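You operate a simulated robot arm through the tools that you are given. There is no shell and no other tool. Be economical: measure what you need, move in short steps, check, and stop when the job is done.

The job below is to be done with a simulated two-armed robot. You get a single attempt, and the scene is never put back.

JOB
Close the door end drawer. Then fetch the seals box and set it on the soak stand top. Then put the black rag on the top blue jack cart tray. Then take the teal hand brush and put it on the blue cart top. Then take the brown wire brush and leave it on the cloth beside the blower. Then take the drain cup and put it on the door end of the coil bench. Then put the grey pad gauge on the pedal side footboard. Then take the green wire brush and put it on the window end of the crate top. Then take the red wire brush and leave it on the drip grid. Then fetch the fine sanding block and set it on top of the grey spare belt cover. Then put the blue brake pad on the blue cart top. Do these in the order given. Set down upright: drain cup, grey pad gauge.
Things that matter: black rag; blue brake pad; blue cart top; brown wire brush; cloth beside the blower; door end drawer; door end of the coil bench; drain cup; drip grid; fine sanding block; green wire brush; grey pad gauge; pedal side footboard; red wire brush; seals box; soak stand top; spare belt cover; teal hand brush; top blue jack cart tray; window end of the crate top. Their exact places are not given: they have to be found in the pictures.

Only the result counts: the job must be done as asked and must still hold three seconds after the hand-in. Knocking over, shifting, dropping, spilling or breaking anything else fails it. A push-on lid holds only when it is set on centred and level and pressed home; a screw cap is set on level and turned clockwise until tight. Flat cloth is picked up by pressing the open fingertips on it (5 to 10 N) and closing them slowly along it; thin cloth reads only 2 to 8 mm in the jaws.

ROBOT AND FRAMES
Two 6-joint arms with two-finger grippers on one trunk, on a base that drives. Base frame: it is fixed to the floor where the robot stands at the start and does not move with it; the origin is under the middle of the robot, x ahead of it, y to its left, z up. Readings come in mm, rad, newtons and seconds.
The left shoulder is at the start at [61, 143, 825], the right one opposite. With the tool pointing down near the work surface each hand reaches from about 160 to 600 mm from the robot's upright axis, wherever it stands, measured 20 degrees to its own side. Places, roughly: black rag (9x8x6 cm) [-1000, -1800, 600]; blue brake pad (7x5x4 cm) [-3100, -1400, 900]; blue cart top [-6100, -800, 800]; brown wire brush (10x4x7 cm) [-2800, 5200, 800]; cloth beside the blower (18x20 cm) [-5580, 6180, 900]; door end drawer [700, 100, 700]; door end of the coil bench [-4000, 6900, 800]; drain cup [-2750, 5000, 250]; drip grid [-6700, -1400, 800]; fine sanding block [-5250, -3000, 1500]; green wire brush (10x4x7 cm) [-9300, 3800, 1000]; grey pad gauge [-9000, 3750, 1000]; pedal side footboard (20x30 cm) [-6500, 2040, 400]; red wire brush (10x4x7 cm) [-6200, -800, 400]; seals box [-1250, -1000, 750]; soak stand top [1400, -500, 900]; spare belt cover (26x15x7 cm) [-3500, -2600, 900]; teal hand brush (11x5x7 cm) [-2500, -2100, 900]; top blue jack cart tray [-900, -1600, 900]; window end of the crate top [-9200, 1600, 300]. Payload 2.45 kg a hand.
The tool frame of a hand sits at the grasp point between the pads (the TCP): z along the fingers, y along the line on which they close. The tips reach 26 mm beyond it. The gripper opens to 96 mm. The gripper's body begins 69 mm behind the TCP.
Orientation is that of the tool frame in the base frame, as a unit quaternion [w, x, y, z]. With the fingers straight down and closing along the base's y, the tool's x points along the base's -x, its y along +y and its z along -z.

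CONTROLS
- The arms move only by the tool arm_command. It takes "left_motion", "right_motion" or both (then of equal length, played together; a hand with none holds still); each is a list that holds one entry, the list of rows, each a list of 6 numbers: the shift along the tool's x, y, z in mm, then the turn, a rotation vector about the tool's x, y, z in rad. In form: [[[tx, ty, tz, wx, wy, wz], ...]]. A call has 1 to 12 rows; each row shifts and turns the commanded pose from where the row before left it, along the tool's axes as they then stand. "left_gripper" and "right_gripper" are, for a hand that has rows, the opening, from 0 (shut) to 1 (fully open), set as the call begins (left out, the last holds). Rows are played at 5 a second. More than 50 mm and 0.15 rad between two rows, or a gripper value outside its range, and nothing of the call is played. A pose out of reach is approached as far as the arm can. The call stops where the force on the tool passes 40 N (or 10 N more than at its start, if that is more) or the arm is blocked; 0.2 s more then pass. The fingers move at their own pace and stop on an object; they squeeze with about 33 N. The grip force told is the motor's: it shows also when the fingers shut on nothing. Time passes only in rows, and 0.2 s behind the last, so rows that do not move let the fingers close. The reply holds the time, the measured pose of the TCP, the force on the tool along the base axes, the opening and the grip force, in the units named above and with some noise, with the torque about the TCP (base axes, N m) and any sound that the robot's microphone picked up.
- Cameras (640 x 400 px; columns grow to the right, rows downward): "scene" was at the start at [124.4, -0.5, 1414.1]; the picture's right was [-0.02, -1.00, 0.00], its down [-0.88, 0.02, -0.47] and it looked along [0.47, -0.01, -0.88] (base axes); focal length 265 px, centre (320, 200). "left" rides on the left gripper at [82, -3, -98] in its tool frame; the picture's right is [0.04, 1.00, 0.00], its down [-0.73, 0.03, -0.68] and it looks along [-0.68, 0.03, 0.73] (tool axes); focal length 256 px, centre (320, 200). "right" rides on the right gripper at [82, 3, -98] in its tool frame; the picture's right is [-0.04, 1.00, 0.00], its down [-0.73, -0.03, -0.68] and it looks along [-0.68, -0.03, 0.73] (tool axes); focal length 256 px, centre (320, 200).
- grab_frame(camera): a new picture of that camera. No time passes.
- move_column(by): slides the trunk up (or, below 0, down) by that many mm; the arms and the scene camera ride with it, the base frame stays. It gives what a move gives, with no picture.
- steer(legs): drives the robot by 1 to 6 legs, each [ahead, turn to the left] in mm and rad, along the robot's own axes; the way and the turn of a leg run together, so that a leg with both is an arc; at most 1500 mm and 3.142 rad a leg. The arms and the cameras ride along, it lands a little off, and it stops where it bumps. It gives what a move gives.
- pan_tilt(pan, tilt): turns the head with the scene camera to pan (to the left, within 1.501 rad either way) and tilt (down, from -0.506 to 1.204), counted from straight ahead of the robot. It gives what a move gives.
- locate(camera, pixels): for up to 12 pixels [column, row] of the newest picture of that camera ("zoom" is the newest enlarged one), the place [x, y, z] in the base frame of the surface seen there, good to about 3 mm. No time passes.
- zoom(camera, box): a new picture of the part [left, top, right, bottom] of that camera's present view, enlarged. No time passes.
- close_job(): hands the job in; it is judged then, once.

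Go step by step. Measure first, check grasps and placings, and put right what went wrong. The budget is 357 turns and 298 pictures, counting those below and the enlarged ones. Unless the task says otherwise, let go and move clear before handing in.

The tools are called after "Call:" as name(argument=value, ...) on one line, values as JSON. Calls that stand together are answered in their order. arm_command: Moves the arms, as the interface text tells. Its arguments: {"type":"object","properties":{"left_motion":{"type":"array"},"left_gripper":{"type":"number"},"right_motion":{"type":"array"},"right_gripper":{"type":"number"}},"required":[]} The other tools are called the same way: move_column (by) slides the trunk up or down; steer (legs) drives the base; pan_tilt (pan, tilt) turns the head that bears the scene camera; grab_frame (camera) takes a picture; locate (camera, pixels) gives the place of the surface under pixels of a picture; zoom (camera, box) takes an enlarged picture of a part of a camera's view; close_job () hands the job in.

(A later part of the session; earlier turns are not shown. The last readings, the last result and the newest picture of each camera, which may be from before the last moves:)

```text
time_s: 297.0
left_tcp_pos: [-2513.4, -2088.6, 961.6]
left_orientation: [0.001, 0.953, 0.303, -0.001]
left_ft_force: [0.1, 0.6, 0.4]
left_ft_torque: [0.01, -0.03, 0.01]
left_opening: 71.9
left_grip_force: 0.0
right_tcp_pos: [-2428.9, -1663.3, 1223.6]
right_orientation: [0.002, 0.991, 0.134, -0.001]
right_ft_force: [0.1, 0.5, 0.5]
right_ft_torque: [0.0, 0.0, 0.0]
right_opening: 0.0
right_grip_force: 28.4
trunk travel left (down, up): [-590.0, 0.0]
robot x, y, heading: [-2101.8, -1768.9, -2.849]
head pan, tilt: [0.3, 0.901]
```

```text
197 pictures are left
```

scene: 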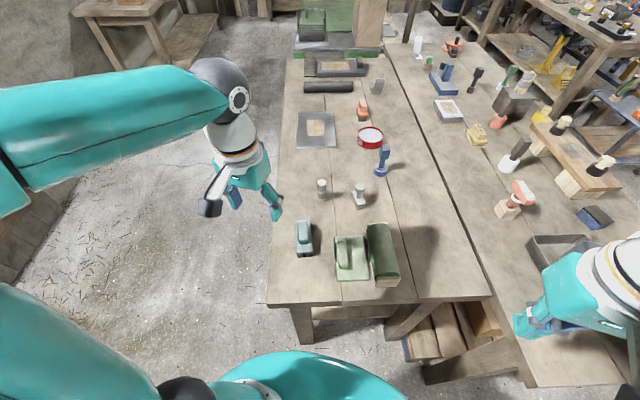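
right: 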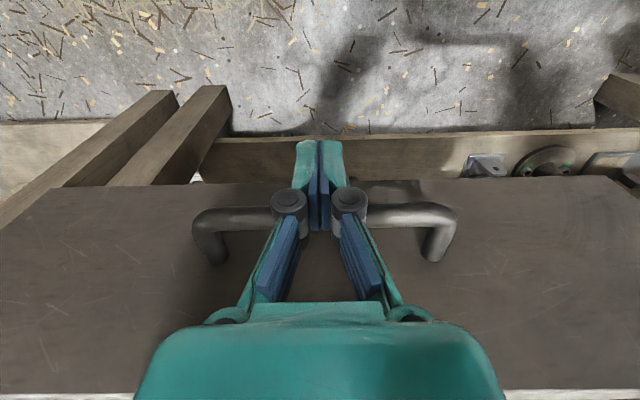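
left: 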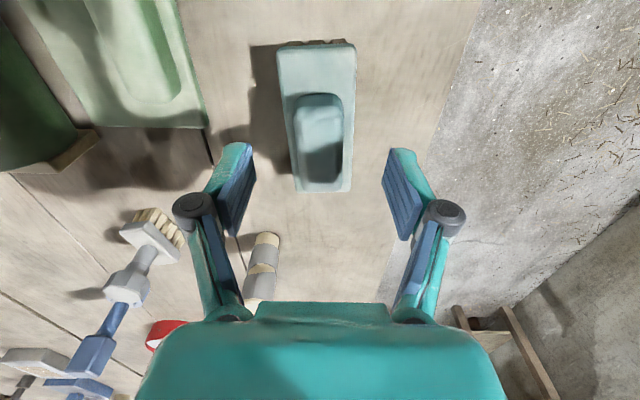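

Centred. Descend 32 mm and grip.

Call:
arm_command(left_motion=[[[3, 0, 20, 0, 0, 0], [0, 0, 12, 0, 0, 0]]])

Call:
arm_command(left_motion=[[[0, 0, 0, 0, 0, 0], [0, 0, 0, 0, 0, 0], [0, 0, 0, 0, 0, 0], [0, 0, -30, 0, 0, 0], [0, 0, -45, 0, 0, 0], [0, 0, -45, 0, 0, 0], [0, 0, -45, 0, 0, 0], [0, 0, -45, 0, 0, 0]]], left_gripper=0)

Call:
grab_frame(camera="left")

```text
time_s: 297.6
left_tcp_pos: [-2508.7, -2085.3, 929.5]
left_orientation: [0.001, 0.953, 0.303, -0.001]
left_ft_force: [0.9, 0.2, 0.4]
left_ft_torque: [-0.03, 0.01, 0.01]
left_opening: 72.0
left_grip_force: 0.0
right_tcp_pos: [-2428.2, -1665.1, 1224.8]
right_orientation: [0.002, 0.991, 0.134, -0.001]
right_ft_force: [-0.4, 0.4, 0.7]
right_ft_torque: [-0.02, 0.01, 0.0]
right_opening: 0.1
right_grip_force: 28.6
trunk travel left (down, up): [-590.0, 0.0]
robot x, y, heading: [-2093.4, -1773.3, -2.851]
head pan, tilt: [0.3, 0.901]
```

```text
time_s: 299.4
left_tcp_pos: [-2508.1, -2084.0, 1141.0]
left_orientation: [0.0, 0.953, 0.304, -0.001]
left_ft_force: [0.8, 0.1, -1.5]
left_ft_torque: [0.01, -0.02, -0.04]
left_opening: 29.2
left_grip_force: 33.2
right_tcp_pos: [-2427.6, -1663.2, 1223.3]
right_orientation: [0.001, 0.991, 0.134, 0.0]
right_ft_force: [-0.3, 0.1, -0.5]
right_ft_torque: [-0.01, 0.02, 0.0]
right_opening: 0.0
right_grip_force: 29.1
trunk travel left (down, up): [-590.0, 0.0]
robot x, y, heading: [-2092.1, -1771.1, -2.844]
head pan, tilt: [0.3, 0.901]
```

```text
196 pictures are left
```

left: 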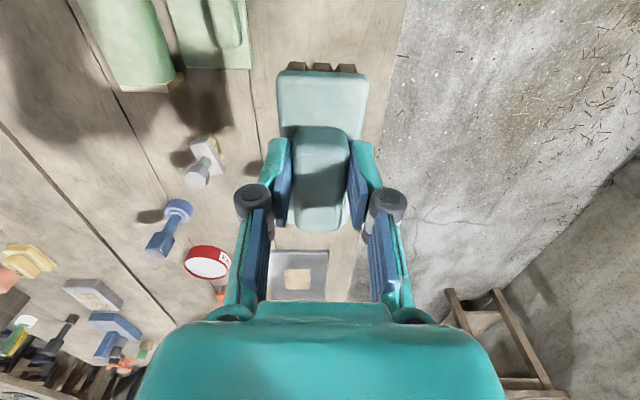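

Brush held (29 mm). Tuck it and drive out north, then look west for the blue cart.

Call:
arm_command(left_motion=[[[35, 28.5, 0, 0, 0, 0], [35, 28.5, 0, 0, 0, 0], [35, 28.5, 0, 0, 0, 0], [35, 28.5, 0, 0, 0, 0]]])

Call:
steer(legs=[[-150, 0], [0, -1.72], [1040, 0], [300, 0.5], [0, 0.6]])

Call:
pan_tilt(pan=0.3, tilt=0.35)

Call:
grab_frame(camera="scene")

```text
time_s: 300.4
left_tcp_pos: [-2326.5, -2097.3, 1138.2]
left_orientation: [0.001, 0.953, 0.303, -0.002]
left_ft_force: [0.3, 0.3, -1.0]
left_ft_torque: [0.02, 0.05, -0.04]
left_opening: 29.4
left_grip_force: 32.8
right_tcp_pos: [-2426.3, -1663.2, 1223.7]
right_orientation: [0.002, 0.991, 0.134, -0.001]
right_ft_force: [0.7, 0.4, 0.8]
right_ft_torque: [-0.01, 0.04, -0.03]
right_opening: 0.0
right_grip_force: 28.5
trunk travel left (down, up): [-590.0, 0.0]
robot x, y, heading: [-2095.8, -1772.0, -2.848]
head pan, tilt: [0.3, 0.901]
```

```text
time_s: 305.8
left_tcp_pos: [-2273.4, -1497.9, 1138.9]
left_orientation: [0.001, 0.887, -0.462, -0.001]
left_ft_force: [0.9, 0.8, -1.4]
left_ft_torque: [-0.05, 0.03, 0.0]
left_opening: 29.5
left_grip_force: 32.5
right_tcp_pos: [-1840.7, -1399.9, 1224.2]
right_orientation: [0.001, 0.794, -0.608, -0.002]
right_ft_force: [1.0, -0.1, 1.1]
right_ft_torque: [-0.04, 0.04, 0.01]
right_opening: 0.1
right_grip_force: 28.5
trunk travel left (down, up): [-590.0, 0.0]
robot x, y, heading: [-1984.5, -1742.3, 1.867]
head pan, tilt: [0.3, 0.901]
stopped in leg 2: the robot was blocked; the commanded pose is now the measured one
```

```text
time_s: 306.8
left_tcp_pos: [-2276.2, -1497.8, 1139.1]
left_orientation: [0.0, 0.887, -0.461, -0.001]
left_ft_force: [0.1, 0.3, -1.3]
left_ft_torque: [-0.02, -0.01, -0.01]
left_opening: 29.2
left_grip_force: 32.8
right_tcp_pos: [-1842.8, -1401.4, 1225.4]
right_orientation: [0.001, 0.794, -0.607, -0.003]
right_ft_force: [-1.0, -0.5, -0.2]
right_ft_torque: [-0.01, 0.0, -0.01]
right_opening: 0.2
right_grip_force: 28.4
trunk travel left (down, up): [-590.0, 0.0]
robot x, y, heading: [-1986.7, -1743.7, 1.862]
head pan, tilt: [0.3, 0.351]
```

```text
195 pictures are left
```

scene: 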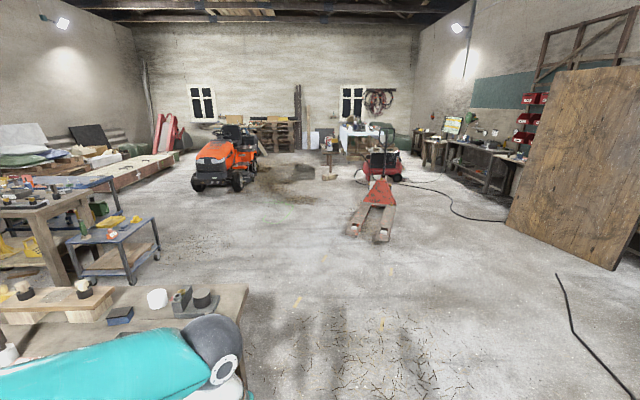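

Blue cart appears at (115,235). Measure it and the way there.

Call:
locate(camera="scene", pixels=[[110, 230], [140, 225], [85, 240], [150, 240], [130, 280], [75, 185], [50, 200], [120, 315], [160, 285], [200, 185], [370, 225], [125, 170]])

Call:
zoom(camera="scene", box=[0, 140, 200, 330])

Call:
steer(legs=[[1000, 0]])

```text
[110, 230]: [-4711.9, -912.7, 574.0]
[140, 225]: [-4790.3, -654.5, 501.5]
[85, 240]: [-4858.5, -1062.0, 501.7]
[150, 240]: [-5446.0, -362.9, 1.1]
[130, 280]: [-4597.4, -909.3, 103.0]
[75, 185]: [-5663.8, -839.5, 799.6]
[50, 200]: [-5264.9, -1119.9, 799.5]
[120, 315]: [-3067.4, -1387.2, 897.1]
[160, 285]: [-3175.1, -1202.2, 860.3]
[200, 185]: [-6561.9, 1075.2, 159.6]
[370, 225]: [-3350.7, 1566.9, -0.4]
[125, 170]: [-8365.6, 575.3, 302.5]
```

```text
2.11 times, centred on (100, 235) of scene
```

zoom: 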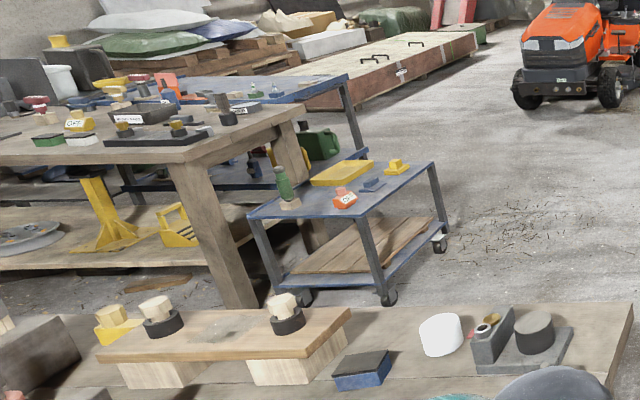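

```text
time_s: 312.1
left_tcp_pos: [-2564.9, -520.6, 1138.5]
left_orientation: [0.0, 0.886, -0.464, -0.001]
left_ft_force: [0.0, 0.4, -1.3]
left_ft_torque: [-0.05, 0.03, 0.01]
left_opening: 29.4
left_grip_force: 33.2
right_tcp_pos: [-2131.8, -426.8, 1224.0]
right_orientation: [0.001, 0.792, -0.61, -0.002]
right_ft_force: [0.2, -0.4, 0.0]
right_ft_torque: [0.0, 0.02, 0.03]
right_opening: 0.2
right_grip_force: 28.1
trunk travel left (down, up): [-590.0, 0.0]
robot x, y, heading: [-2274.8, -766.0, 1.856]
head pan, tilt: [0.3, 0.351]
```

The small cart is at z 500; the target blue cart top (z 800) is further at about (-5700..-6300,-800). Driving west along y≈50.

Call:
steer(legs=[[0, 0.63], [1420, 0], [0, 0.68], [1100, 0], [1000, 0]])

Call:
pan_tilt(pan=0.7, tilt=0.5)

Call:
grab_frame(camera="scene")

```text
time_s: 333.5
left_tcp_pos: [-5822.3, -307.5, 1139.3]
left_orientation: [0.0, 0.981, 0.194, -0.002]
left_ft_force: [0.0, -0.1, -1.2]
left_ft_torque: [0.03, 0.0, -0.01]
left_opening: 29.4
left_grip_force: 33.6
right_tcp_pos: [-5823.2, 137.0, 1224.3]
right_orientation: [0.001, 1.0, 0.022, -0.002]
right_ft_force: [-0.8, 0.0, 0.2]
right_ft_torque: [-0.06, -0.03, -0.01]
right_opening: 0.0
right_grip_force: 28.6
trunk travel left (down, up): [-590.0, 0.0]
robot x, y, heading: [-5519.0, -75.8, -3.069]
head pan, tilt: [0.3, 0.351]
```

```text
time_s: 334.4
left_tcp_pos: [-5822.6, -306.8, 1139.8]
left_orientation: [0.0, 0.981, 0.194, -0.001]
left_ft_force: [0.3, -0.3, -1.2]
left_ft_torque: [0.02, -0.01, -0.02]
left_opening: 29.4
left_grip_force: 33.1
right_tcp_pos: [-5823.2, 136.2, 1225.4]
right_orientation: [0.001, 1.0, 0.022, -0.001]
right_ft_force: [0.7, 0.4, 0.3]
right_ft_torque: [0.0, -0.01, -0.04]
right_opening: 0.0
right_grip_force: 28.2
trunk travel left (down, up): [-590.0, 0.0]
robot x, y, heading: [-5521.1, -71.1, -3.073]
head pan, tilt: [0.7, 0.499]
```

```text
193 pictures are left
```

scene: 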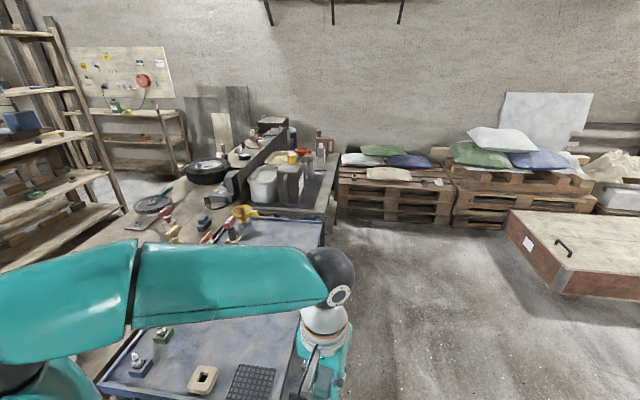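

Call:
locate(camera="scene", pixels=[[320, 222], [290, 380], [110, 385], [205, 380], [250, 380], [160, 330], [220, 335], [270, 230], [320, 210], [330, 185], [140, 365], [300, 300]])

Call:
grab_frame(camera="left")

```text
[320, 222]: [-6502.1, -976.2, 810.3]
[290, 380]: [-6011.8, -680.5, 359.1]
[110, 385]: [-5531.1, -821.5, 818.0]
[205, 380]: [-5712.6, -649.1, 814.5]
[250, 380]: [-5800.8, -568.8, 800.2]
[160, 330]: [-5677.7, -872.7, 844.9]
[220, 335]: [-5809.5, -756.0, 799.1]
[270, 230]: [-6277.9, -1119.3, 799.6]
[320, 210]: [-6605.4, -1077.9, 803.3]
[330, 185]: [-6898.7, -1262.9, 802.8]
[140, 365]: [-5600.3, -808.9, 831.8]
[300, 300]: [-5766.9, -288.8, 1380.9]
```

```text
192 pictures are left
```

left: 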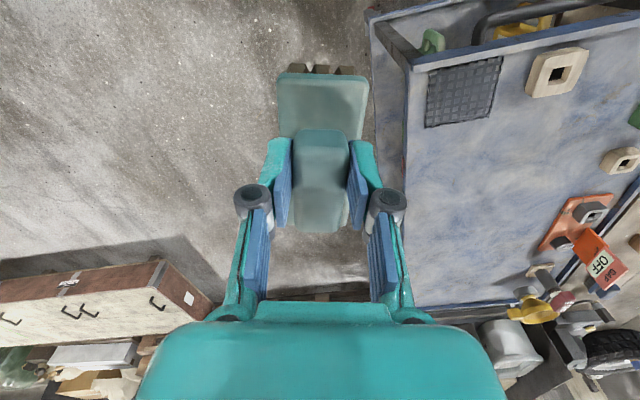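

Call:
locate(camera="scene", pixels=[[510, 215], [565, 290], [635, 300], [600, 240]])

Call:
pan_tilt(pan=-0.4, tilt=0.5)

Call:
grab_frame(camera="scene")

```text
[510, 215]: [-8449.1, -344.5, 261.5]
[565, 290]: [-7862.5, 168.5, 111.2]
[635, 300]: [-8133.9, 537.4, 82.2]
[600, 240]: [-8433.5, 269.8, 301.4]
```

```text
time_s: 335.7
left_tcp_pos: [-5821.9, -307.0, 1139.7]
left_orientation: [0.0, 0.981, 0.194, -0.001]
left_ft_force: [-0.8, -0.7, -1.1]
left_ft_torque: [0.03, -0.01, -0.02]
left_opening: 29.3
left_grip_force: 32.9
right_tcp_pos: [-5823.4, 137.8, 1226.4]
right_orientation: [0.002, 1.0, 0.022, -0.002]
right_ft_force: [-0.4, 0.6, -0.2]
right_ft_torque: [0.03, 0.02, 0.01]
right_opening: 0.0
right_grip_force: 28.8
trunk travel left (down, up): [-590.0, 0.0]
robot x, y, heading: [-5521.3, -76.4, -3.062]
head pan, tilt: [-0.4, 0.499]
```

```text
191 pictures are left
```

scene: 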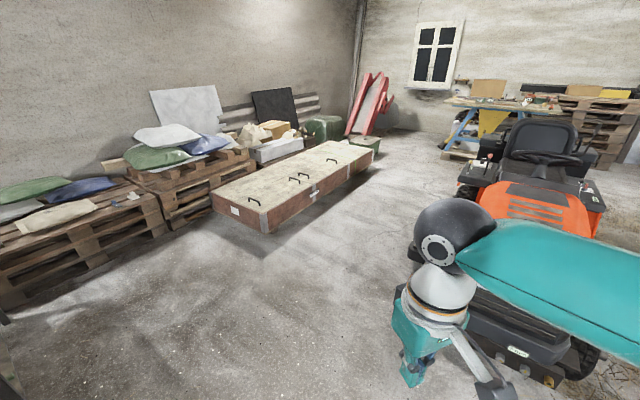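

Call:
locate(camera="scene", pixels=[[540, 375], [480, 330], [465, 195], [480, 280], [600, 385]])

Call:
steer(legs=[[0, 0.31], [820, 0], [0, 1.35]])

Call:
pan_tilt(pan=0.3, tilt=0.9)

Call:
grab_frame(camera="scene")

```text
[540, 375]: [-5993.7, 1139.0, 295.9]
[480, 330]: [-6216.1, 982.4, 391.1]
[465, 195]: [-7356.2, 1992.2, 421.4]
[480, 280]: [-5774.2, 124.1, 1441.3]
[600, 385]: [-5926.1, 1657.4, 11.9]
```

```text
time_s: 344.9
left_tcp_pos: [-6039.0, -669.6, 1138.4]
left_orientation: [0.0, 0.54, 0.841, 0.0]
left_ft_force: [0.3, -0.4, -0.8]
left_ft_torque: [0.05, -0.01, 0.0]
left_opening: 29.3
left_grip_force: 33.3
right_tcp_pos: [-6484.0, -688.0, 1224.1]
right_orientation: [0.002, 0.677, 0.736, 0.0]
right_ft_force: [0.2, 0.6, -1.0]
right_ft_torque: [0.02, 0.0, -0.02]
right_opening: 0.2
right_grip_force: 28.8
trunk travel left (down, up): [-590.0, 0.0]
robot x, y, heading: [-6312.4, -380.3, -1.462]
head pan, tilt: [-0.4, 0.499]
```

```text
time_s: 345.9
left_tcp_pos: [-6039.3, -669.8, 1139.6]
left_orientation: [0.0, 0.541, 0.841, 0.0]
left_ft_force: [1.0, -0.4, -0.5]
left_ft_torque: [0.03, 0.04, -0.03]
left_opening: 29.5
left_grip_force: 32.9
right_tcp_pos: [-6482.1, -688.1, 1226.5]
right_orientation: [0.003, 0.678, 0.735, 0.001]
right_ft_force: [0.3, -0.5, 0.3]
right_ft_torque: [0.01, 0.02, -0.01]
right_opening: 0.0
right_grip_force: 29.0
trunk travel left (down, up): [-590.0, 0.0]
robot x, y, heading: [-6312.1, -377.5, -1.461]
head pan, tilt: [0.3, 0.901]
```

```text
190 pictures are left
```

scene: 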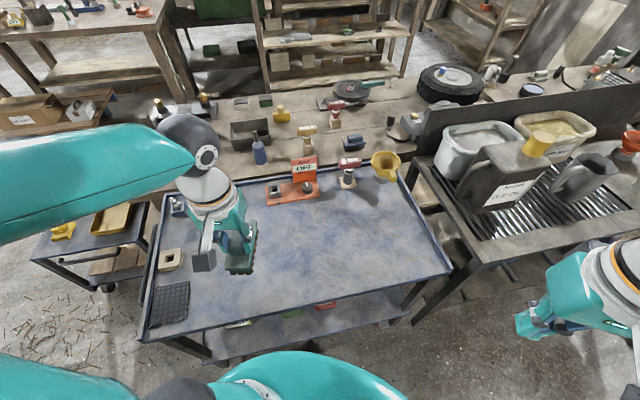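

Call:
locate(camera="scene", pixels=[[290, 245], [330, 250], [300, 270], [240, 300], [380, 230], [260, 315], [445, 270], [325, 307], [290, 313], [520, 225], [600, 200], [540, 215]])

```text
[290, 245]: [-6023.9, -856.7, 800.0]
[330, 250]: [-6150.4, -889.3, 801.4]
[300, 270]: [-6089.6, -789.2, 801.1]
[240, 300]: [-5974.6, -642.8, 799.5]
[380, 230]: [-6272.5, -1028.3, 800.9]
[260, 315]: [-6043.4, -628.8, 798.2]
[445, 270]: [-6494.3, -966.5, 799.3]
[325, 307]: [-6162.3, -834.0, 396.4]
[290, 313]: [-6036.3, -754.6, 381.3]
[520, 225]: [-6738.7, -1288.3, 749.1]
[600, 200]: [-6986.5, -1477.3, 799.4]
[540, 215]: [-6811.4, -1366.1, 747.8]
```

Free spot at (-6030,-835). Moving over it and lowering.

Call:
arm_command(left_motion=[[[-38.5, -15, 0, 0, 0, 0], [-38.5, -15, 0, 0, 0, 0], [-38.5, -15, 0, 0, 0, 0], [-38.5, -15, 0, 0, 0, 0], [0, 0, 45, 0, 0, 0], [0, 0, 45, 0, 0, 0], [0, 0, 45, 0, 0, 0], [0, 0, 45, 0, 0, 0], [0, 0, 45, 0, 0, 0], [0, 0, 36, 0, 0, 0]]])

Call:
arm_command(left_motion=[[[0, 0, 3, 0, 0, 0], [0, 0, 3, 0, 0, 0], [0, 0, 2, 0, 0, 0], [0, 0, 2, 0, 0, 0], [0, 0, 2, 0, 0, 0]]])

```text
time_s: 348.1
left_tcp_pos: [-6028.4, -836.5, 878.0]
left_orientation: [0.0, 0.541, 0.841, 0.0]
left_ft_force: [-0.8, 0.1, -1.3]
left_ft_torque: [0.05, -0.02, -0.02]
left_opening: 29.3
left_grip_force: 33.0
right_tcp_pos: [-6482.7, -689.2, 1226.8]
right_orientation: [0.001, 0.677, 0.736, 0.001]
right_ft_force: [-0.1, -0.1, -0.3]
right_ft_torque: [0.03, -0.03, 0.01]
right_opening: 0.0
right_grip_force: 28.9
trunk travel left (down, up): [-590.0, 0.0]
robot x, y, heading: [-6318.2, -379.3, -1.463]
head pan, tilt: [0.3, 0.901]
```

```text
time_s: 349.4
left_tcp_pos: [-6028.6, -835.8, 868.7]
left_orientation: [0.001, 0.539, 0.842, -0.001]
left_ft_force: [-1.1, -0.2, 8.7]
left_ft_torque: [-0.23, -0.05, 0.02]
left_opening: 29.2
left_grip_force: 32.6
right_tcp_pos: [-6483.0, -688.2, 1226.0]
right_orientation: [0.002, 0.678, 0.735, 0.0]
right_ft_force: [-0.7, -0.2, 0.1]
right_ft_torque: [-0.01, -0.01, 0.02]
right_opening: 0.0
right_grip_force: 28.3
trunk travel left (down, up): [-590.0, 0.0]
robot x, y, heading: [-6312.6, -382.6, -1.456]
head pan, tilt: [0.3, 0.901]
```

Call:
arm_command(left_motion=[[[0, 0, 0, 0, 0, 0], [0, 0, 0, 0, 0, 0], [0, 0, -40, 0, 0, 0], [0, 0, -45, 0, 0, 0], [0, 0, -45, 0, 0, 0], [0, 0, -45, 0, 0, 0], [0, 0, -45, 0, 0, 0], [0, 0, -45, 0, 0, 0], [38.5, 15, 0, 0, 0, 0.117], [38.5, 15, 0, 0, 0, 0.117], [38.5, 15, 0, 0, 0, 0.117]]], left_gripper=0.7)

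Call:
grab_frame(camera="scene")

```text
time_s: 351.8
left_tcp_pos: [-6021.9, -707.2, 1130.7]
left_orientation: [0.0, 0.679, 0.734, -0.001]
left_ft_force: [0.2, 0.8, -0.4]
left_ft_torque: [-0.08, 0.0, 0.02]
left_opening: 67.0
left_grip_force: 0.0
right_tcp_pos: [-6482.3, -685.3, 1226.7]
right_orientation: [0.002, 0.677, 0.736, 0.0]
right_ft_force: [-0.3, 0.6, -0.1]
right_ft_torque: [-0.01, -0.02, 0.01]
right_opening: 0.0
right_grip_force: 28.4
trunk travel left (down, up): [-590.0, 0.0]
robot x, y, heading: [-6317.1, -379.2, -1.456]
head pan, tilt: [0.3, 0.901]
```

```text
189 pictures are left
```

scene: 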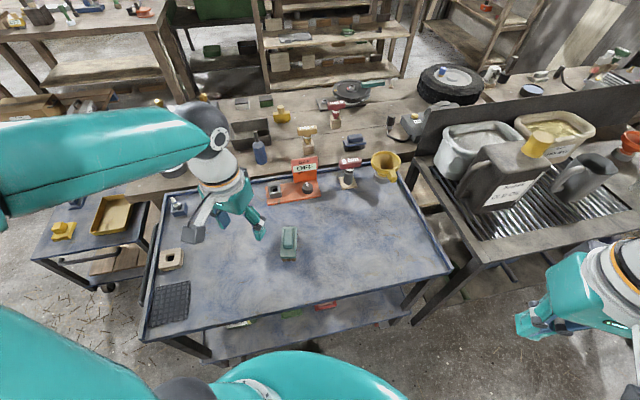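

Brush placed. Now drive toward the north area for the brown wire brush.

Call:
steer(legs=[[0, 1.824], [1100, 0], [1062, 0], [0, 1.2]])

Call:
pan_tilt(pan=0, tilt=0.3)

Call:
grab_frame(camera="scene")

```text
time_s: 356.4
left_tcp_pos: [-6015.5, -50.9, 1129.5]
left_orientation: [0.0, -0.092, 0.996, -0.001]
left_ft_force: [0.5, 0.2, 0.2]
left_ft_torque: [-0.02, 0.01, -0.02]
left_opening: 67.6
left_grip_force: 0.1
right_tcp_pos: [-5989.7, -512.3, 1225.4]
right_orientation: [0.0, -0.095, 0.995, 0.0]
right_ft_force: [0.7, 0.2, 0.0]
right_ft_torque: [-0.09, 0.0, -0.03]
right_opening: 0.1
right_grip_force: 28.1
trunk travel left (down, up): [-590.0, 0.0]
robot x, y, heading: [-6303.2, -417.2, 0.229]
head pan, tilt: [0.3, 0.901]
stopped in leg 1: the robot was blocked; the commanded pose is now the measured one
```

```text
time_s: 357.4
left_tcp_pos: [-6015.8, -53.6, 1130.3]
left_orientation: [0.002, -0.092, 0.996, 0.001]
left_ft_force: [-0.4, 0.0, 0.7]
left_ft_torque: [-0.04, -0.01, 0.0]
left_opening: 66.9
left_grip_force: 0.0
right_tcp_pos: [-5987.6, -513.4, 1226.4]
right_orientation: [0.001, -0.095, 0.996, 0.002]
right_ft_force: [0.3, 0.4, 0.2]
right_ft_torque: [0.01, -0.01, 0.01]
right_opening: 0.1
right_grip_force: 28.7
trunk travel left (down, up): [-590.0, 0.0]
robot x, y, heading: [-6307.5, -419.4, 0.231]
head pan, tilt: [0.0, 0.3]
```

```text
188 pictures are left
```

scene: 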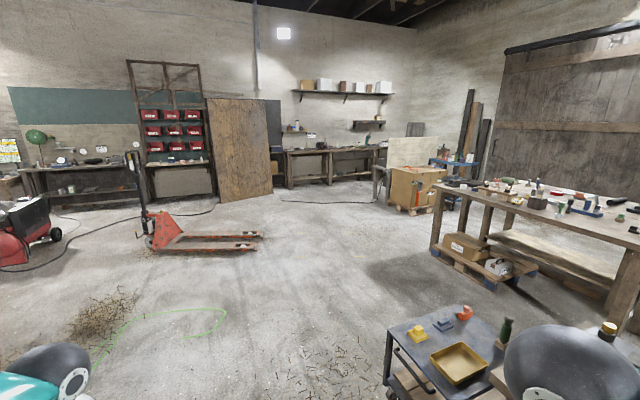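

Call:
locate(camera="scene", pixels=[[260, 245], [155, 245], [60, 180], [130, 180], [30, 240], [210, 165], [160, 190], [110, 215]])

Call:
steer(legs=[[1200, 0.15], [900, 0], [0, 1.0]])

Call:
grab_frame(camera="scene")

```text
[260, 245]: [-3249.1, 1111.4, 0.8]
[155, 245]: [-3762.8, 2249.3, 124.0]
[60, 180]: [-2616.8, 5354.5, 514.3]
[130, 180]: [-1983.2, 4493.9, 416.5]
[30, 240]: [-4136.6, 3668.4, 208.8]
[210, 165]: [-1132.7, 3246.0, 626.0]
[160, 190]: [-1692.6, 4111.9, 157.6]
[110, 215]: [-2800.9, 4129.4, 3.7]
```

```text
time_s: 359.0
left_tcp_pos: [-5940.1, -30.2, 1130.6]
left_orientation: [-0.001, -0.1, 0.995, 0.0]
left_ft_force: [0.2, -0.1, -0.3]
left_ft_torque: [-0.04, 0.09, -0.01]
left_opening: 67.3
left_grip_force: 0.0
right_tcp_pos: [-5906.9, -489.3, 1226.1]
right_orientation: [-0.001, -0.103, 0.995, 0.001]
right_ft_force: [0.8, 0.1, -0.7]
right_ft_torque: [-0.02, 0.07, 0.01]
right_opening: 0.0
right_grip_force: 28.3
trunk travel left (down, up): [-590.0, 0.0]
robot x, y, heading: [-6227.0, -403.5, 0.243]
head pan, tilt: [0.0, 0.3]
stopped in leg 1: the robot was blocked; the commanded pose is now the measured one
```

```text
187 pictures are left
```

scene: 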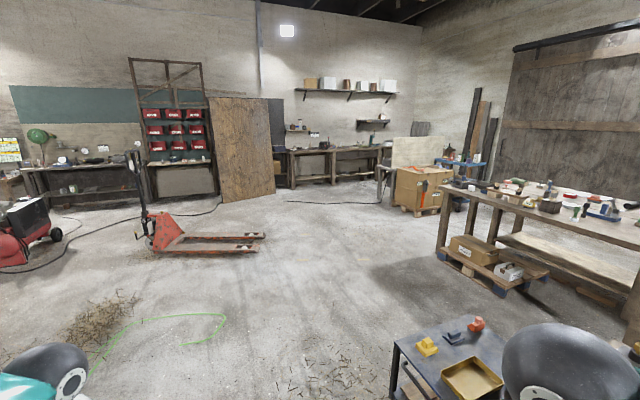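

I brushed the blue cart's corner. Back off, turn further left and go clear.

Call:
steer(legs=[[-80, 0], [0, 0.6]])

Call:
pan_tilt(pan=-1.4, tilt=0.8)

Call:
grab_frame(camera="scene")

```text
time_s: 361.9
left_tcp_pos: [-6289.0, 41.7, 1132.1]
left_orientation: [0.0, -0.393, 0.919, 0.001]
left_ft_force: [-0.1, 0.1, -0.8]
left_ft_torque: [0.01, 0.0, 0.02]
left_opening: 67.2
left_grip_force: 0.1
right_tcp_pos: [-5995.9, -315.3, 1228.6]
right_orientation: [-0.001, -0.397, 0.918, 0.002]
right_ft_force: [-0.3, -0.3, -0.8]
right_ft_torque: [0.0, -0.02, 0.04]
right_opening: 0.0
right_grip_force: 28.0
trunk travel left (down, up): [-590.0, 0.0]
robot x, y, heading: [-6296.8, -434.3, 0.845]
head pan, tilt: [0.0, 0.3]
```

```text
time_s: 363.4
left_tcp_pos: [-6288.3, 43.4, 1133.7]
left_orientation: [0.001, -0.393, 0.919, 0.0]
left_ft_force: [-0.9, 1.0, -0.8]
left_ft_torque: [-0.02, -0.01, 0.02]
left_opening: 67.4
left_grip_force: 0.0
right_tcp_pos: [-5997.0, -315.6, 1228.2]
right_orientation: [0.0, -0.396, 0.918, 0.002]
right_ft_force: [0.2, 0.3, 0.3]
right_ft_torque: [-0.01, 0.01, 0.01]
right_opening: 0.1
right_grip_force: 28.4
trunk travel left (down, up): [-590.0, 0.0]
robot x, y, heading: [-6297.4, -433.2, 0.848]
head pan, tilt: [-1.4, 0.799]
```

```text
186 pictures are left
```

scene: 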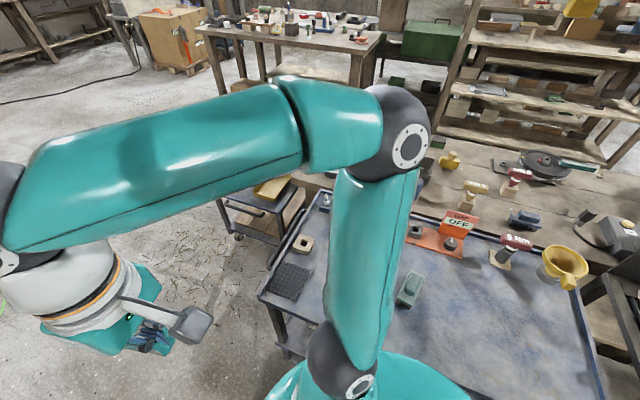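

Call:
locate(camera="scene", pixels=[[410, 287], [262, 297], [290, 280]])

Call:
steer(legs=[[1000, 0], [1000, 0]])

Call:
pan_tilt(pan=0.1, tilt=0.3)

Call:
grab_frame(camera="scene")

```text
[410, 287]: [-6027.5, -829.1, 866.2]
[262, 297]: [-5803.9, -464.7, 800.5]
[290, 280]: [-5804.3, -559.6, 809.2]
```

```text
time_s: 373.4
left_tcp_pos: [-4994.4, 1524.9, 1131.7]
left_orientation: [0.001, -0.401, 0.916, 0.0]
left_ft_force: [0.9, 0.5, -0.4]
left_ft_torque: [-0.01, 0.01, 0.0]
left_opening: 67.5
left_grip_force: 0.1
right_tcp_pos: [-4696.3, 1173.8, 1227.8]
right_orientation: [-0.001, -0.404, 0.915, 0.001]
right_ft_force: [0.2, -0.7, -0.7]
right_ft_torque: [0.0, 0.02, 0.0]
right_opening: 0.0
right_grip_force: 28.1
trunk travel left (down, up): [-590.0, 0.0]
robot x, y, heading: [-4995.4, 1047.8, 0.864]
head pan, tilt: [-1.4, 0.799]
```

```text
time_s: 375.1
left_tcp_pos: [-4995.4, 1525.4, 1131.9]
left_orientation: [0.002, -0.4, 0.916, 0.0]
left_ft_force: [-0.5, -0.2, 0.1]
left_ft_torque: [0.01, 0.03, 0.02]
left_opening: 67.0
left_grip_force: 0.1
right_tcp_pos: [-4696.6, 1172.3, 1227.9]
right_orientation: [-0.001, -0.404, 0.915, 0.002]
right_ft_force: [0.2, 0.2, -0.6]
right_ft_torque: [0.0, -0.01, 0.0]
right_opening: 0.0
right_grip_force: 28.5
trunk travel left (down, up): [-590.0, 0.0]
robot x, y, heading: [-4996.0, 1048.3, 0.86]
head pan, tilt: [0.099, 0.3]
```

```text
185 pictures are left
```

scene: 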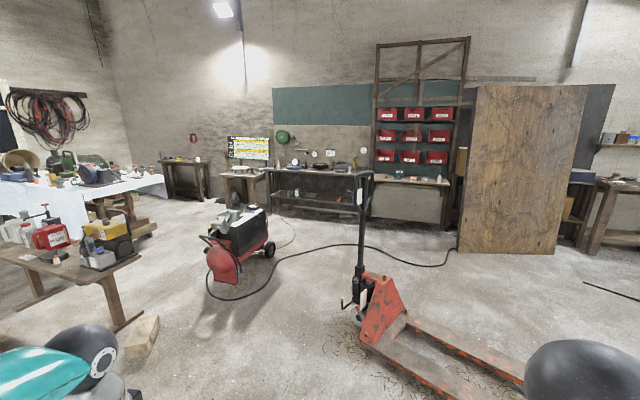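

Call:
locate(camera="scene", pixels=[[300, 168], [340, 170], [280, 200], [240, 170], [185, 165], [100, 185], [55, 180], [20, 190], [240, 250], [360, 310], [150, 340], [310, 205]])

Call:
zoom(camera="scene", box=[220, 110, 460, 240])

Call:
zoom(camera="scene", box=[0, 120, 220, 280])

```text
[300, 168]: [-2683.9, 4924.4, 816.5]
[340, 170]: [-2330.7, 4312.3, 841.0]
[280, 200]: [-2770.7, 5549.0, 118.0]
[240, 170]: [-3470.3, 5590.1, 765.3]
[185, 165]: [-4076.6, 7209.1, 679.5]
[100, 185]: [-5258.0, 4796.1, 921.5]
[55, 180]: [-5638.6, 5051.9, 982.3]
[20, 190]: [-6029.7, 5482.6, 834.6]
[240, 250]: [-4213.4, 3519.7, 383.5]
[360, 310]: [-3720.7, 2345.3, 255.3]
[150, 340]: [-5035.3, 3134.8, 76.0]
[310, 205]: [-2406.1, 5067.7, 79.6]
```

```text
2.67 times, centred on (340, 175) of scene
```

zoom: 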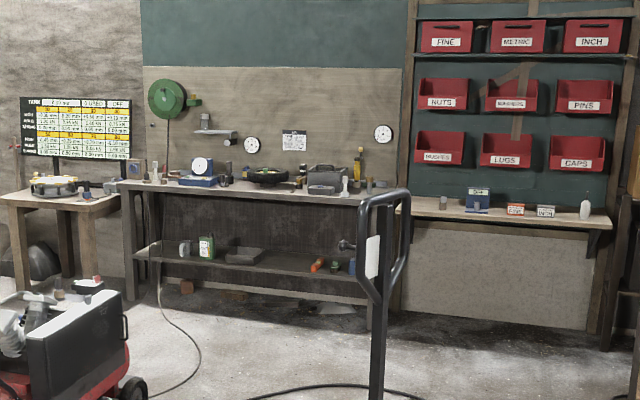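

```text
2.50 times, centred on (110, 200) of scene
```

zoom: 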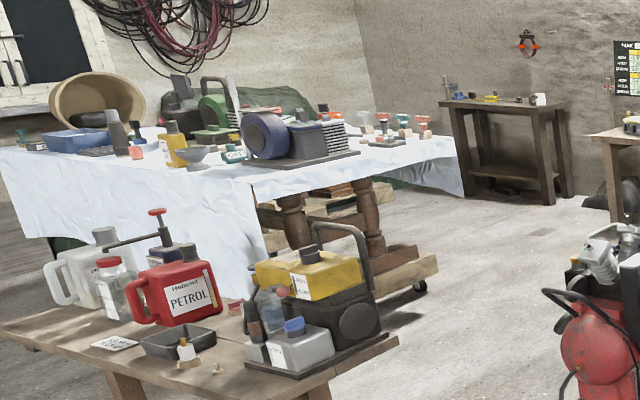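

Route: between the compressor and the pallet jack to the gauge bench at (-2700,5000).

Call:
steer(legs=[[0, 0.453], [1400, 0], [309, 0], [0, -0.973], [1230, 0], [0, 1.23]])

Call:
grab_frame(camera="scene")

```text
time_s: 397.8
left_tcp_pos: [-3717.8, 3518.4, 1132.4]
left_orientation: [0.001, -0.705, 0.709, 0.001]
left_ft_force: [0.1, -0.2, -0.6]
left_ft_torque: [0.0, 0.0, -0.02]
left_opening: 67.0
left_grip_force: 0.0
right_tcp_pos: [-3260.3, 3458.9, 1227.7]
right_orientation: [0.0, 0.708, -0.706, -0.001]
right_ft_force: [0.1, 0.0, -0.1]
right_ft_torque: [0.03, 0.03, 0.02]
right_opening: 0.0
right_grip_force: 28.3
trunk travel left (down, up): [-590.0, 0.0]
robot x, y, heading: [-3367.2, 3166.8, 1.606]
head pan, tilt: [0.099, 0.3]
```

```text
182 pictures are left
```

scene: 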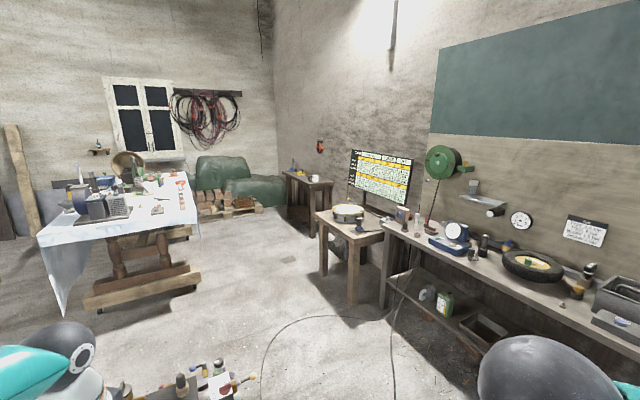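

Call:
zoom(camera="scene", box=[320, 190, 640, 390])

Call:
locate(camera="scene", pixels=[[427, 292], [444, 303], [418, 222], [405, 218], [452, 245], [480, 245], [505, 250], [590, 275], [600, 320], [380, 235], [310, 185], [345, 210]])

```text
2.00 times, centred on (480, 290) of scene
```

zoom: 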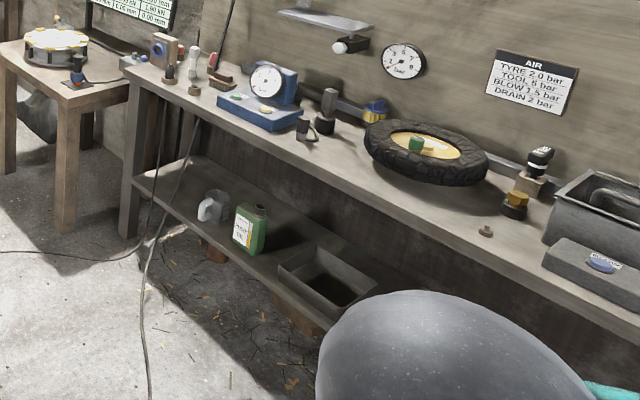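

```text
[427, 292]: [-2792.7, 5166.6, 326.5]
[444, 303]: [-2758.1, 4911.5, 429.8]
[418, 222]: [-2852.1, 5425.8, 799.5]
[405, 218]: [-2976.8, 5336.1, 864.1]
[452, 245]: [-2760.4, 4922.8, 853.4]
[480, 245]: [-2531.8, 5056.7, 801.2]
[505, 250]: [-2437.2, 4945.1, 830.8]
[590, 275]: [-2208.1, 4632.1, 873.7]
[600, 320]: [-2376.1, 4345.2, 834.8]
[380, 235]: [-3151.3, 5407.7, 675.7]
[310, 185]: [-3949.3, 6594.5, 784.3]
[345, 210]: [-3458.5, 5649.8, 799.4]
```

The drain cup (jug) is at (-2793,5167,326) on the lower shelf; the brown brush on the bench near (431,230). Bench front is at n=652. Drive up to it.

Call:
steer(legs=[[0, -0.05], [1447, 0], [0, -0.93], [180, 0]])

Call:
pan_tilt(pan=0.25, tilt=0.85)

Call:
grab_frame(camera="scene")

```text
time_s: 402.5
left_tcp_pos: [-3701.1, 4225.3, 1136.1]
left_orientation: [0.001, -0.701, 0.713, 0.002]
left_ft_force: [-0.2, -0.1, -0.1]
left_ft_torque: [0.0, -0.01, -0.01]
left_opening: 67.3
left_grip_force: 0.0
right_tcp_pos: [-3242.7, 4159.6, 1229.8]
right_orientation: [0.0, -0.703, 0.711, 0.004]
right_ft_force: [0.8, -0.2, 0.1]
right_ft_torque: [-0.07, -0.03, 0.01]
right_opening: 0.0
right_grip_force: 28.9
trunk travel left (down, up): [-590.0, 0.0]
robot x, y, heading: [-3340.9, 3869.6, 1.67]
head pan, tilt: [0.099, 0.3]
stopped in leg 2: the robot was blocked; the commanded pose is now the measured one
```

```text
time_s: 403.5
left_tcp_pos: [-3700.6, 4223.2, 1137.0]
left_orientation: [0.001, -0.701, 0.713, 0.003]
left_ft_force: [-0.8, 0.3, -0.1]
left_ft_torque: [0.01, -0.02, 0.01]
left_opening: 66.9
left_grip_force: 0.1
right_tcp_pos: [-3242.7, 4159.5, 1230.4]
right_orientation: [0.0, -0.703, 0.711, 0.003]
right_ft_force: [1.3, 0.4, 0.9]
right_ft_torque: [0.01, 0.0, 0.01]
right_opening: 0.2
right_grip_force: 28.8
trunk travel left (down, up): [-590.0, 0.0]
robot x, y, heading: [-3339.1, 3875.6, 1.671]
head pan, tilt: [0.25, 0.85]
```

```text
180 pictures are left
```

scene: 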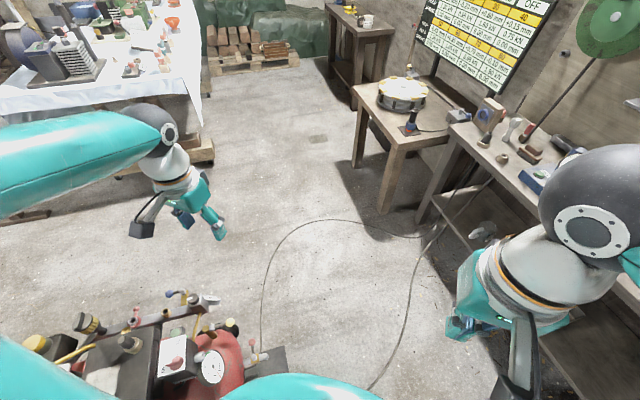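

I stopped against the compressor. Locate it, then back off and go around to the right.

Call:
locate(camera="scene", pixels=[[270, 360], [220, 320], [200, 380], [60, 350], [235, 330], [515, 165], [520, 130], [487, 225]])

Call:
steer(legs=[[-250, 0], [0, -0.75]])

```text
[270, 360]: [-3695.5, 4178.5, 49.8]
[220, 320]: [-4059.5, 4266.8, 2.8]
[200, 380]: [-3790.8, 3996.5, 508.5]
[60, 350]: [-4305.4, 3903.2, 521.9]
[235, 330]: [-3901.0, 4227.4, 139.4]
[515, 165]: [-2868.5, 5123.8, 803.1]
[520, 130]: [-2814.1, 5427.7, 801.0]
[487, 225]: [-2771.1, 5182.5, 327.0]
```

```text
time_s: 407.5
left_tcp_pos: [-3337.6, 4128.4, 1135.2]
left_orientation: [0.003, -0.39, 0.921, 0.002]
left_ft_force: [0.0, 0.3, -0.2]
left_ft_torque: [-0.01, 0.03, -0.02]
left_opening: 67.2
left_grip_force: 0.2
right_tcp_pos: [-3047.2, 3767.7, 1230.3]
right_orientation: [0.002, -0.393, 0.919, 0.004]
right_ft_force: [-0.1, 0.3, -0.1]
right_ft_torque: [0.0, 0.02, 0.01]
right_opening: 0.2
right_grip_force: 28.7
trunk travel left (down, up): [-590.0, 0.0]
robot x, y, heading: [-3326.8, 3639.2, 0.919]
head pan, tilt: [0.25, 0.85]
```

Call:
steer(legs=[[0, 0.1], [718, 0], [0, 0.976], [694, 0], [0, -1.69]])

Call:
grab_frame(camera="scene")

```text
time_s: 422.3
left_tcp_pos: [-2979.1, 5305.5, 1137.8]
left_orientation: [0.002, -0.146, 0.989, 0.002]
left_ft_force: [-1.2, -0.6, 0.0]
left_ft_torque: [0.03, 0.01, -0.01]
left_opening: 67.3
left_grip_force: 0.0
right_tcp_pos: [-2900.1, 4850.7, 1231.2]
right_orientation: [0.001, -0.149, 0.989, 0.005]
right_ft_force: [-0.3, -0.9, -0.1]
right_ft_torque: [0.07, 0.03, 0.01]
right_opening: 0.0
right_grip_force: 28.4
trunk travel left (down, up): [-590.0, 0.0]
robot x, y, heading: [-3228.4, 4910.2, 0.413]
head pan, tilt: [0.25, 0.85]
stopped in leg 5: the robot was blocked; the commanded pose is now the measured one
```

```text
179 pictures are left
```

scene: 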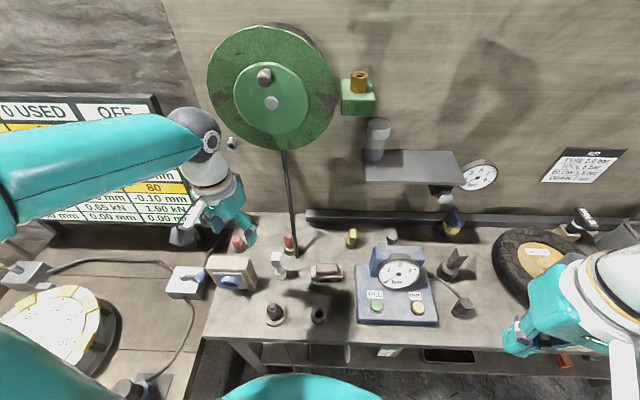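

Call:
zoom(camera="scene", box=[200, 215, 380, 335])

Call:
locate(camera="zoom", pixels=[[400, 190], [500, 190], [450, 180], [450, 215], [400, 215], [500, 215], [450, 245], [320, 90], [420, 350], [260, 310], [520, 75]])

```text
3.33 times, centred on (290, 275) of scene
```

zoom: 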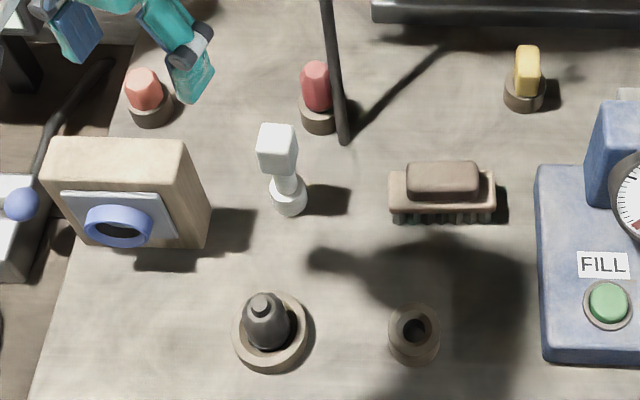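

```text
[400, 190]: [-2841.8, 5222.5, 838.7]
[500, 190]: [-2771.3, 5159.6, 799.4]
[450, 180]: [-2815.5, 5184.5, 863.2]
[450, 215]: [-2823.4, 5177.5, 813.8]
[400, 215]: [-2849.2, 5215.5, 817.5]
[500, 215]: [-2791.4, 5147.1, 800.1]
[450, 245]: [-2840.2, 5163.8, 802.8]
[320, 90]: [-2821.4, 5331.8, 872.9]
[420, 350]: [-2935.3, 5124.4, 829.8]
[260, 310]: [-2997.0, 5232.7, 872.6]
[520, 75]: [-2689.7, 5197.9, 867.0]
```

Call:
locate(camera="zoom", pixels=[[415, 172], [444, 170], [474, 172], [444, 185], [412, 190], [476, 195], [395, 200], [492, 200]])

```text
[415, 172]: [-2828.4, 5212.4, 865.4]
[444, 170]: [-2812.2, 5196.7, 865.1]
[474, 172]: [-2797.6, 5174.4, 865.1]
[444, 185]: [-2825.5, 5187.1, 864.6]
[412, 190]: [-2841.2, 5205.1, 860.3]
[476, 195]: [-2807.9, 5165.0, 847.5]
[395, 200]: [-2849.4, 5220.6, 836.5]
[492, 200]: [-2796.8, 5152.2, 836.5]
```

Call:
locate(camera="zoom", pixels=[[344, 138], [335, 60], [328, 10], [285, 190], [276, 150]])

Call:
locate(camera="scene", pixels=[[287, 180], [285, 160], [398, 250], [420, 165]])

```text
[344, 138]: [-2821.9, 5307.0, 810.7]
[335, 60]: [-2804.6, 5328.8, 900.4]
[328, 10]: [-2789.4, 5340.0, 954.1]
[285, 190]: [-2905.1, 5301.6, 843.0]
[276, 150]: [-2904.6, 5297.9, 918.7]
```

```text
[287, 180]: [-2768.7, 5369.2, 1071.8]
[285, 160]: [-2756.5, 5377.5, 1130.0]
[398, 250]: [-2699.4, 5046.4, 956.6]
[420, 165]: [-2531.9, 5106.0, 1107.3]
```

Handle centre (-2819,5191,866), axis (0.62,-0.785). Rotate the left gripper across it, move over and lower.

Call:
arm_command(left_motion=[[[0, 0, 0, 0, 0, 0.1494], [0, 0, 0, 0, 0, 0.1494], [0, 0, 0, 0, 0, 0.1494], [0, 0, 0, 0, 0, 0.1494], [0, 0, 0, 0, 0, 0.1494], [0, 0, 0, 0, 0, 0.1494], [0, 0, 0, 0, 0, 0.1494], [0, 0, 0, 0, 0, 0.1494]]])

Call:
arm_command(left_motion=[[[-37.7, 11, 0, 0, 0, 0], [-37.7, 11, 0, 0, 0, 0], [-37.7, 11, 0, 0, 0, 0], [-37.7, 11, 0, 0, 0, 0], [-37.7, 11, 0, 0, 0, 0], [0, 0, 40, 0, 0, 0], [0, 0, 40, 0, 0, 0], [0, 0, 40, 0, 0, 0], [0, 0, 40, 0, 0, 0], [0, 0, 40, 0, 0, 0]]])

Call:
grab_frame(camera="left")

```text
time_s: 424.1
left_tcp_pos: [-2979.3, 5307.9, 1138.2]
left_orientation: [0.002, 0.437, 0.9, 0.003]
left_ft_force: [0.3, -0.1, 0.3]
left_ft_torque: [0.04, -0.02, -0.01]
left_opening: 67.2
left_grip_force: 0.1
right_tcp_pos: [-2901.3, 4852.5, 1231.9]
right_orientation: [0.002, -0.149, 0.989, 0.003]
right_ft_force: [-0.4, 0.6, 0.6]
right_ft_torque: [0.02, -0.02, 0.01]
right_opening: 0.3
right_grip_force: 28.6
trunk travel left (down, up): [-590.0, 0.0]
robot x, y, heading: [-3229.9, 4912.6, 0.416]
head pan, tilt: [0.25, 0.85]
```

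```text
time_s: 426.3
left_tcp_pos: [-2816.7, 5196.9, 935.7]
left_orientation: [0.003, 0.435, 0.9, 0.003]
left_ft_force: [0.7, 0.5, 1.0]
left_ft_torque: [0.02, 0.03, 0.04]
left_opening: 67.0
left_grip_force: 0.0
right_tcp_pos: [-2901.2, 4853.0, 1230.9]
right_orientation: [0.002, -0.149, 0.989, 0.003]
right_ft_force: [0.6, 1.1, -0.8]
right_ft_torque: [-0.04, 0.05, 0.01]
right_opening: 0.0
right_grip_force: 28.0
trunk travel left (down, up): [-590.0, 0.0]
robot x, y, heading: [-3226.4, 4912.0, 0.416]
head pan, tilt: [0.25, 0.85]
```

```text
177 pictures are left
```

left: 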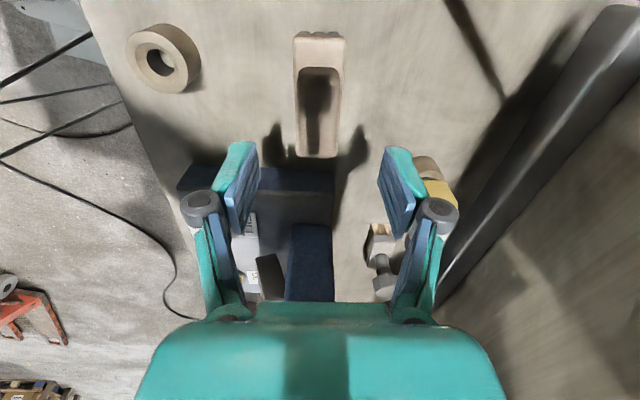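

Call:
arm_command(left_motion=[[[3, 0, 40, 0, 0, 0], [0, 0, 28, 0, 0, 0]]])

Call:
arm_command(left_motion=[[[0, 0, 0, 0, 0, 0], [0, 0, 0, 0, 0, 0], [0, 0, 0, 0, 0, 0], [0, 0, -30, 0, 0, 0], [0, 0, -45, 0, 0, 0], [0, 0, -45, 0, 0, 0], [0, 0, -45, 0, 0, 0], [0, 0, -45, 0, 0, 0], [0, 0, -45, 0, 0, 0]]], left_gripper=0)

Call:
grab_frame(camera="left")

```text
time_s: 426.9
left_tcp_pos: [-2820.2, 5197.3, 868.5]
left_orientation: [0.002, 0.436, 0.9, 0.003]
left_ft_force: [-0.2, 0.5, -0.2]
left_ft_torque: [-0.03, -0.01, 0.0]
left_opening: 67.1
left_grip_force: 0.0
right_tcp_pos: [-2901.7, 4853.6, 1230.9]
right_orientation: [0.003, -0.148, 0.989, 0.003]
right_ft_force: [0.2, 0.1, -0.5]
right_ft_torque: [0.04, 0.0, -0.01]
right_opening: 0.2
right_grip_force: 28.7
trunk travel left (down, up): [-590.0, 0.0]
robot x, y, heading: [-3227.9, 4915.5, 0.413]
head pan, tilt: [0.25, 0.85]
```

```text
time_s: 428.9
left_tcp_pos: [-2824.9, 5197.8, 1126.3]
left_orientation: [0.001, 0.436, 0.9, 0.003]
left_ft_force: [-0.3, 0.8, -1.3]
left_ft_torque: [0.05, -0.04, -0.03]
left_opening: 29.2
left_grip_force: 32.9
right_tcp_pos: [-2901.9, 4852.0, 1231.7]
right_orientation: [0.003, -0.149, 0.989, 0.002]
right_ft_force: [-0.2, -0.2, 0.4]
right_ft_torque: [-0.03, -0.02, -0.04]
right_opening: 0.0
right_grip_force: 28.6
trunk travel left (down, up): [-590.0, 0.0]
robot x, y, heading: [-3231.3, 4914.6, 0.42]
head pan, tilt: [0.25, 0.85]
```

```text
176 pictures are left
```

left: 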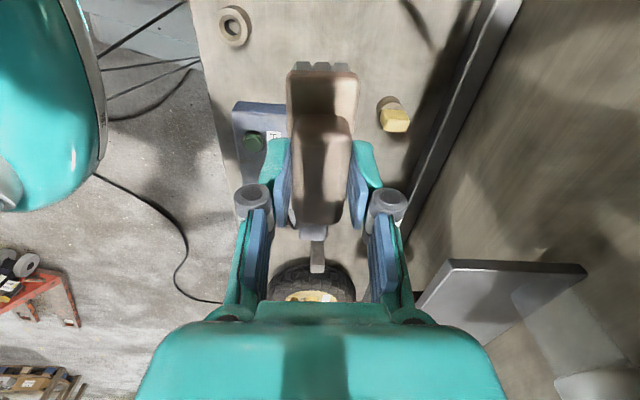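

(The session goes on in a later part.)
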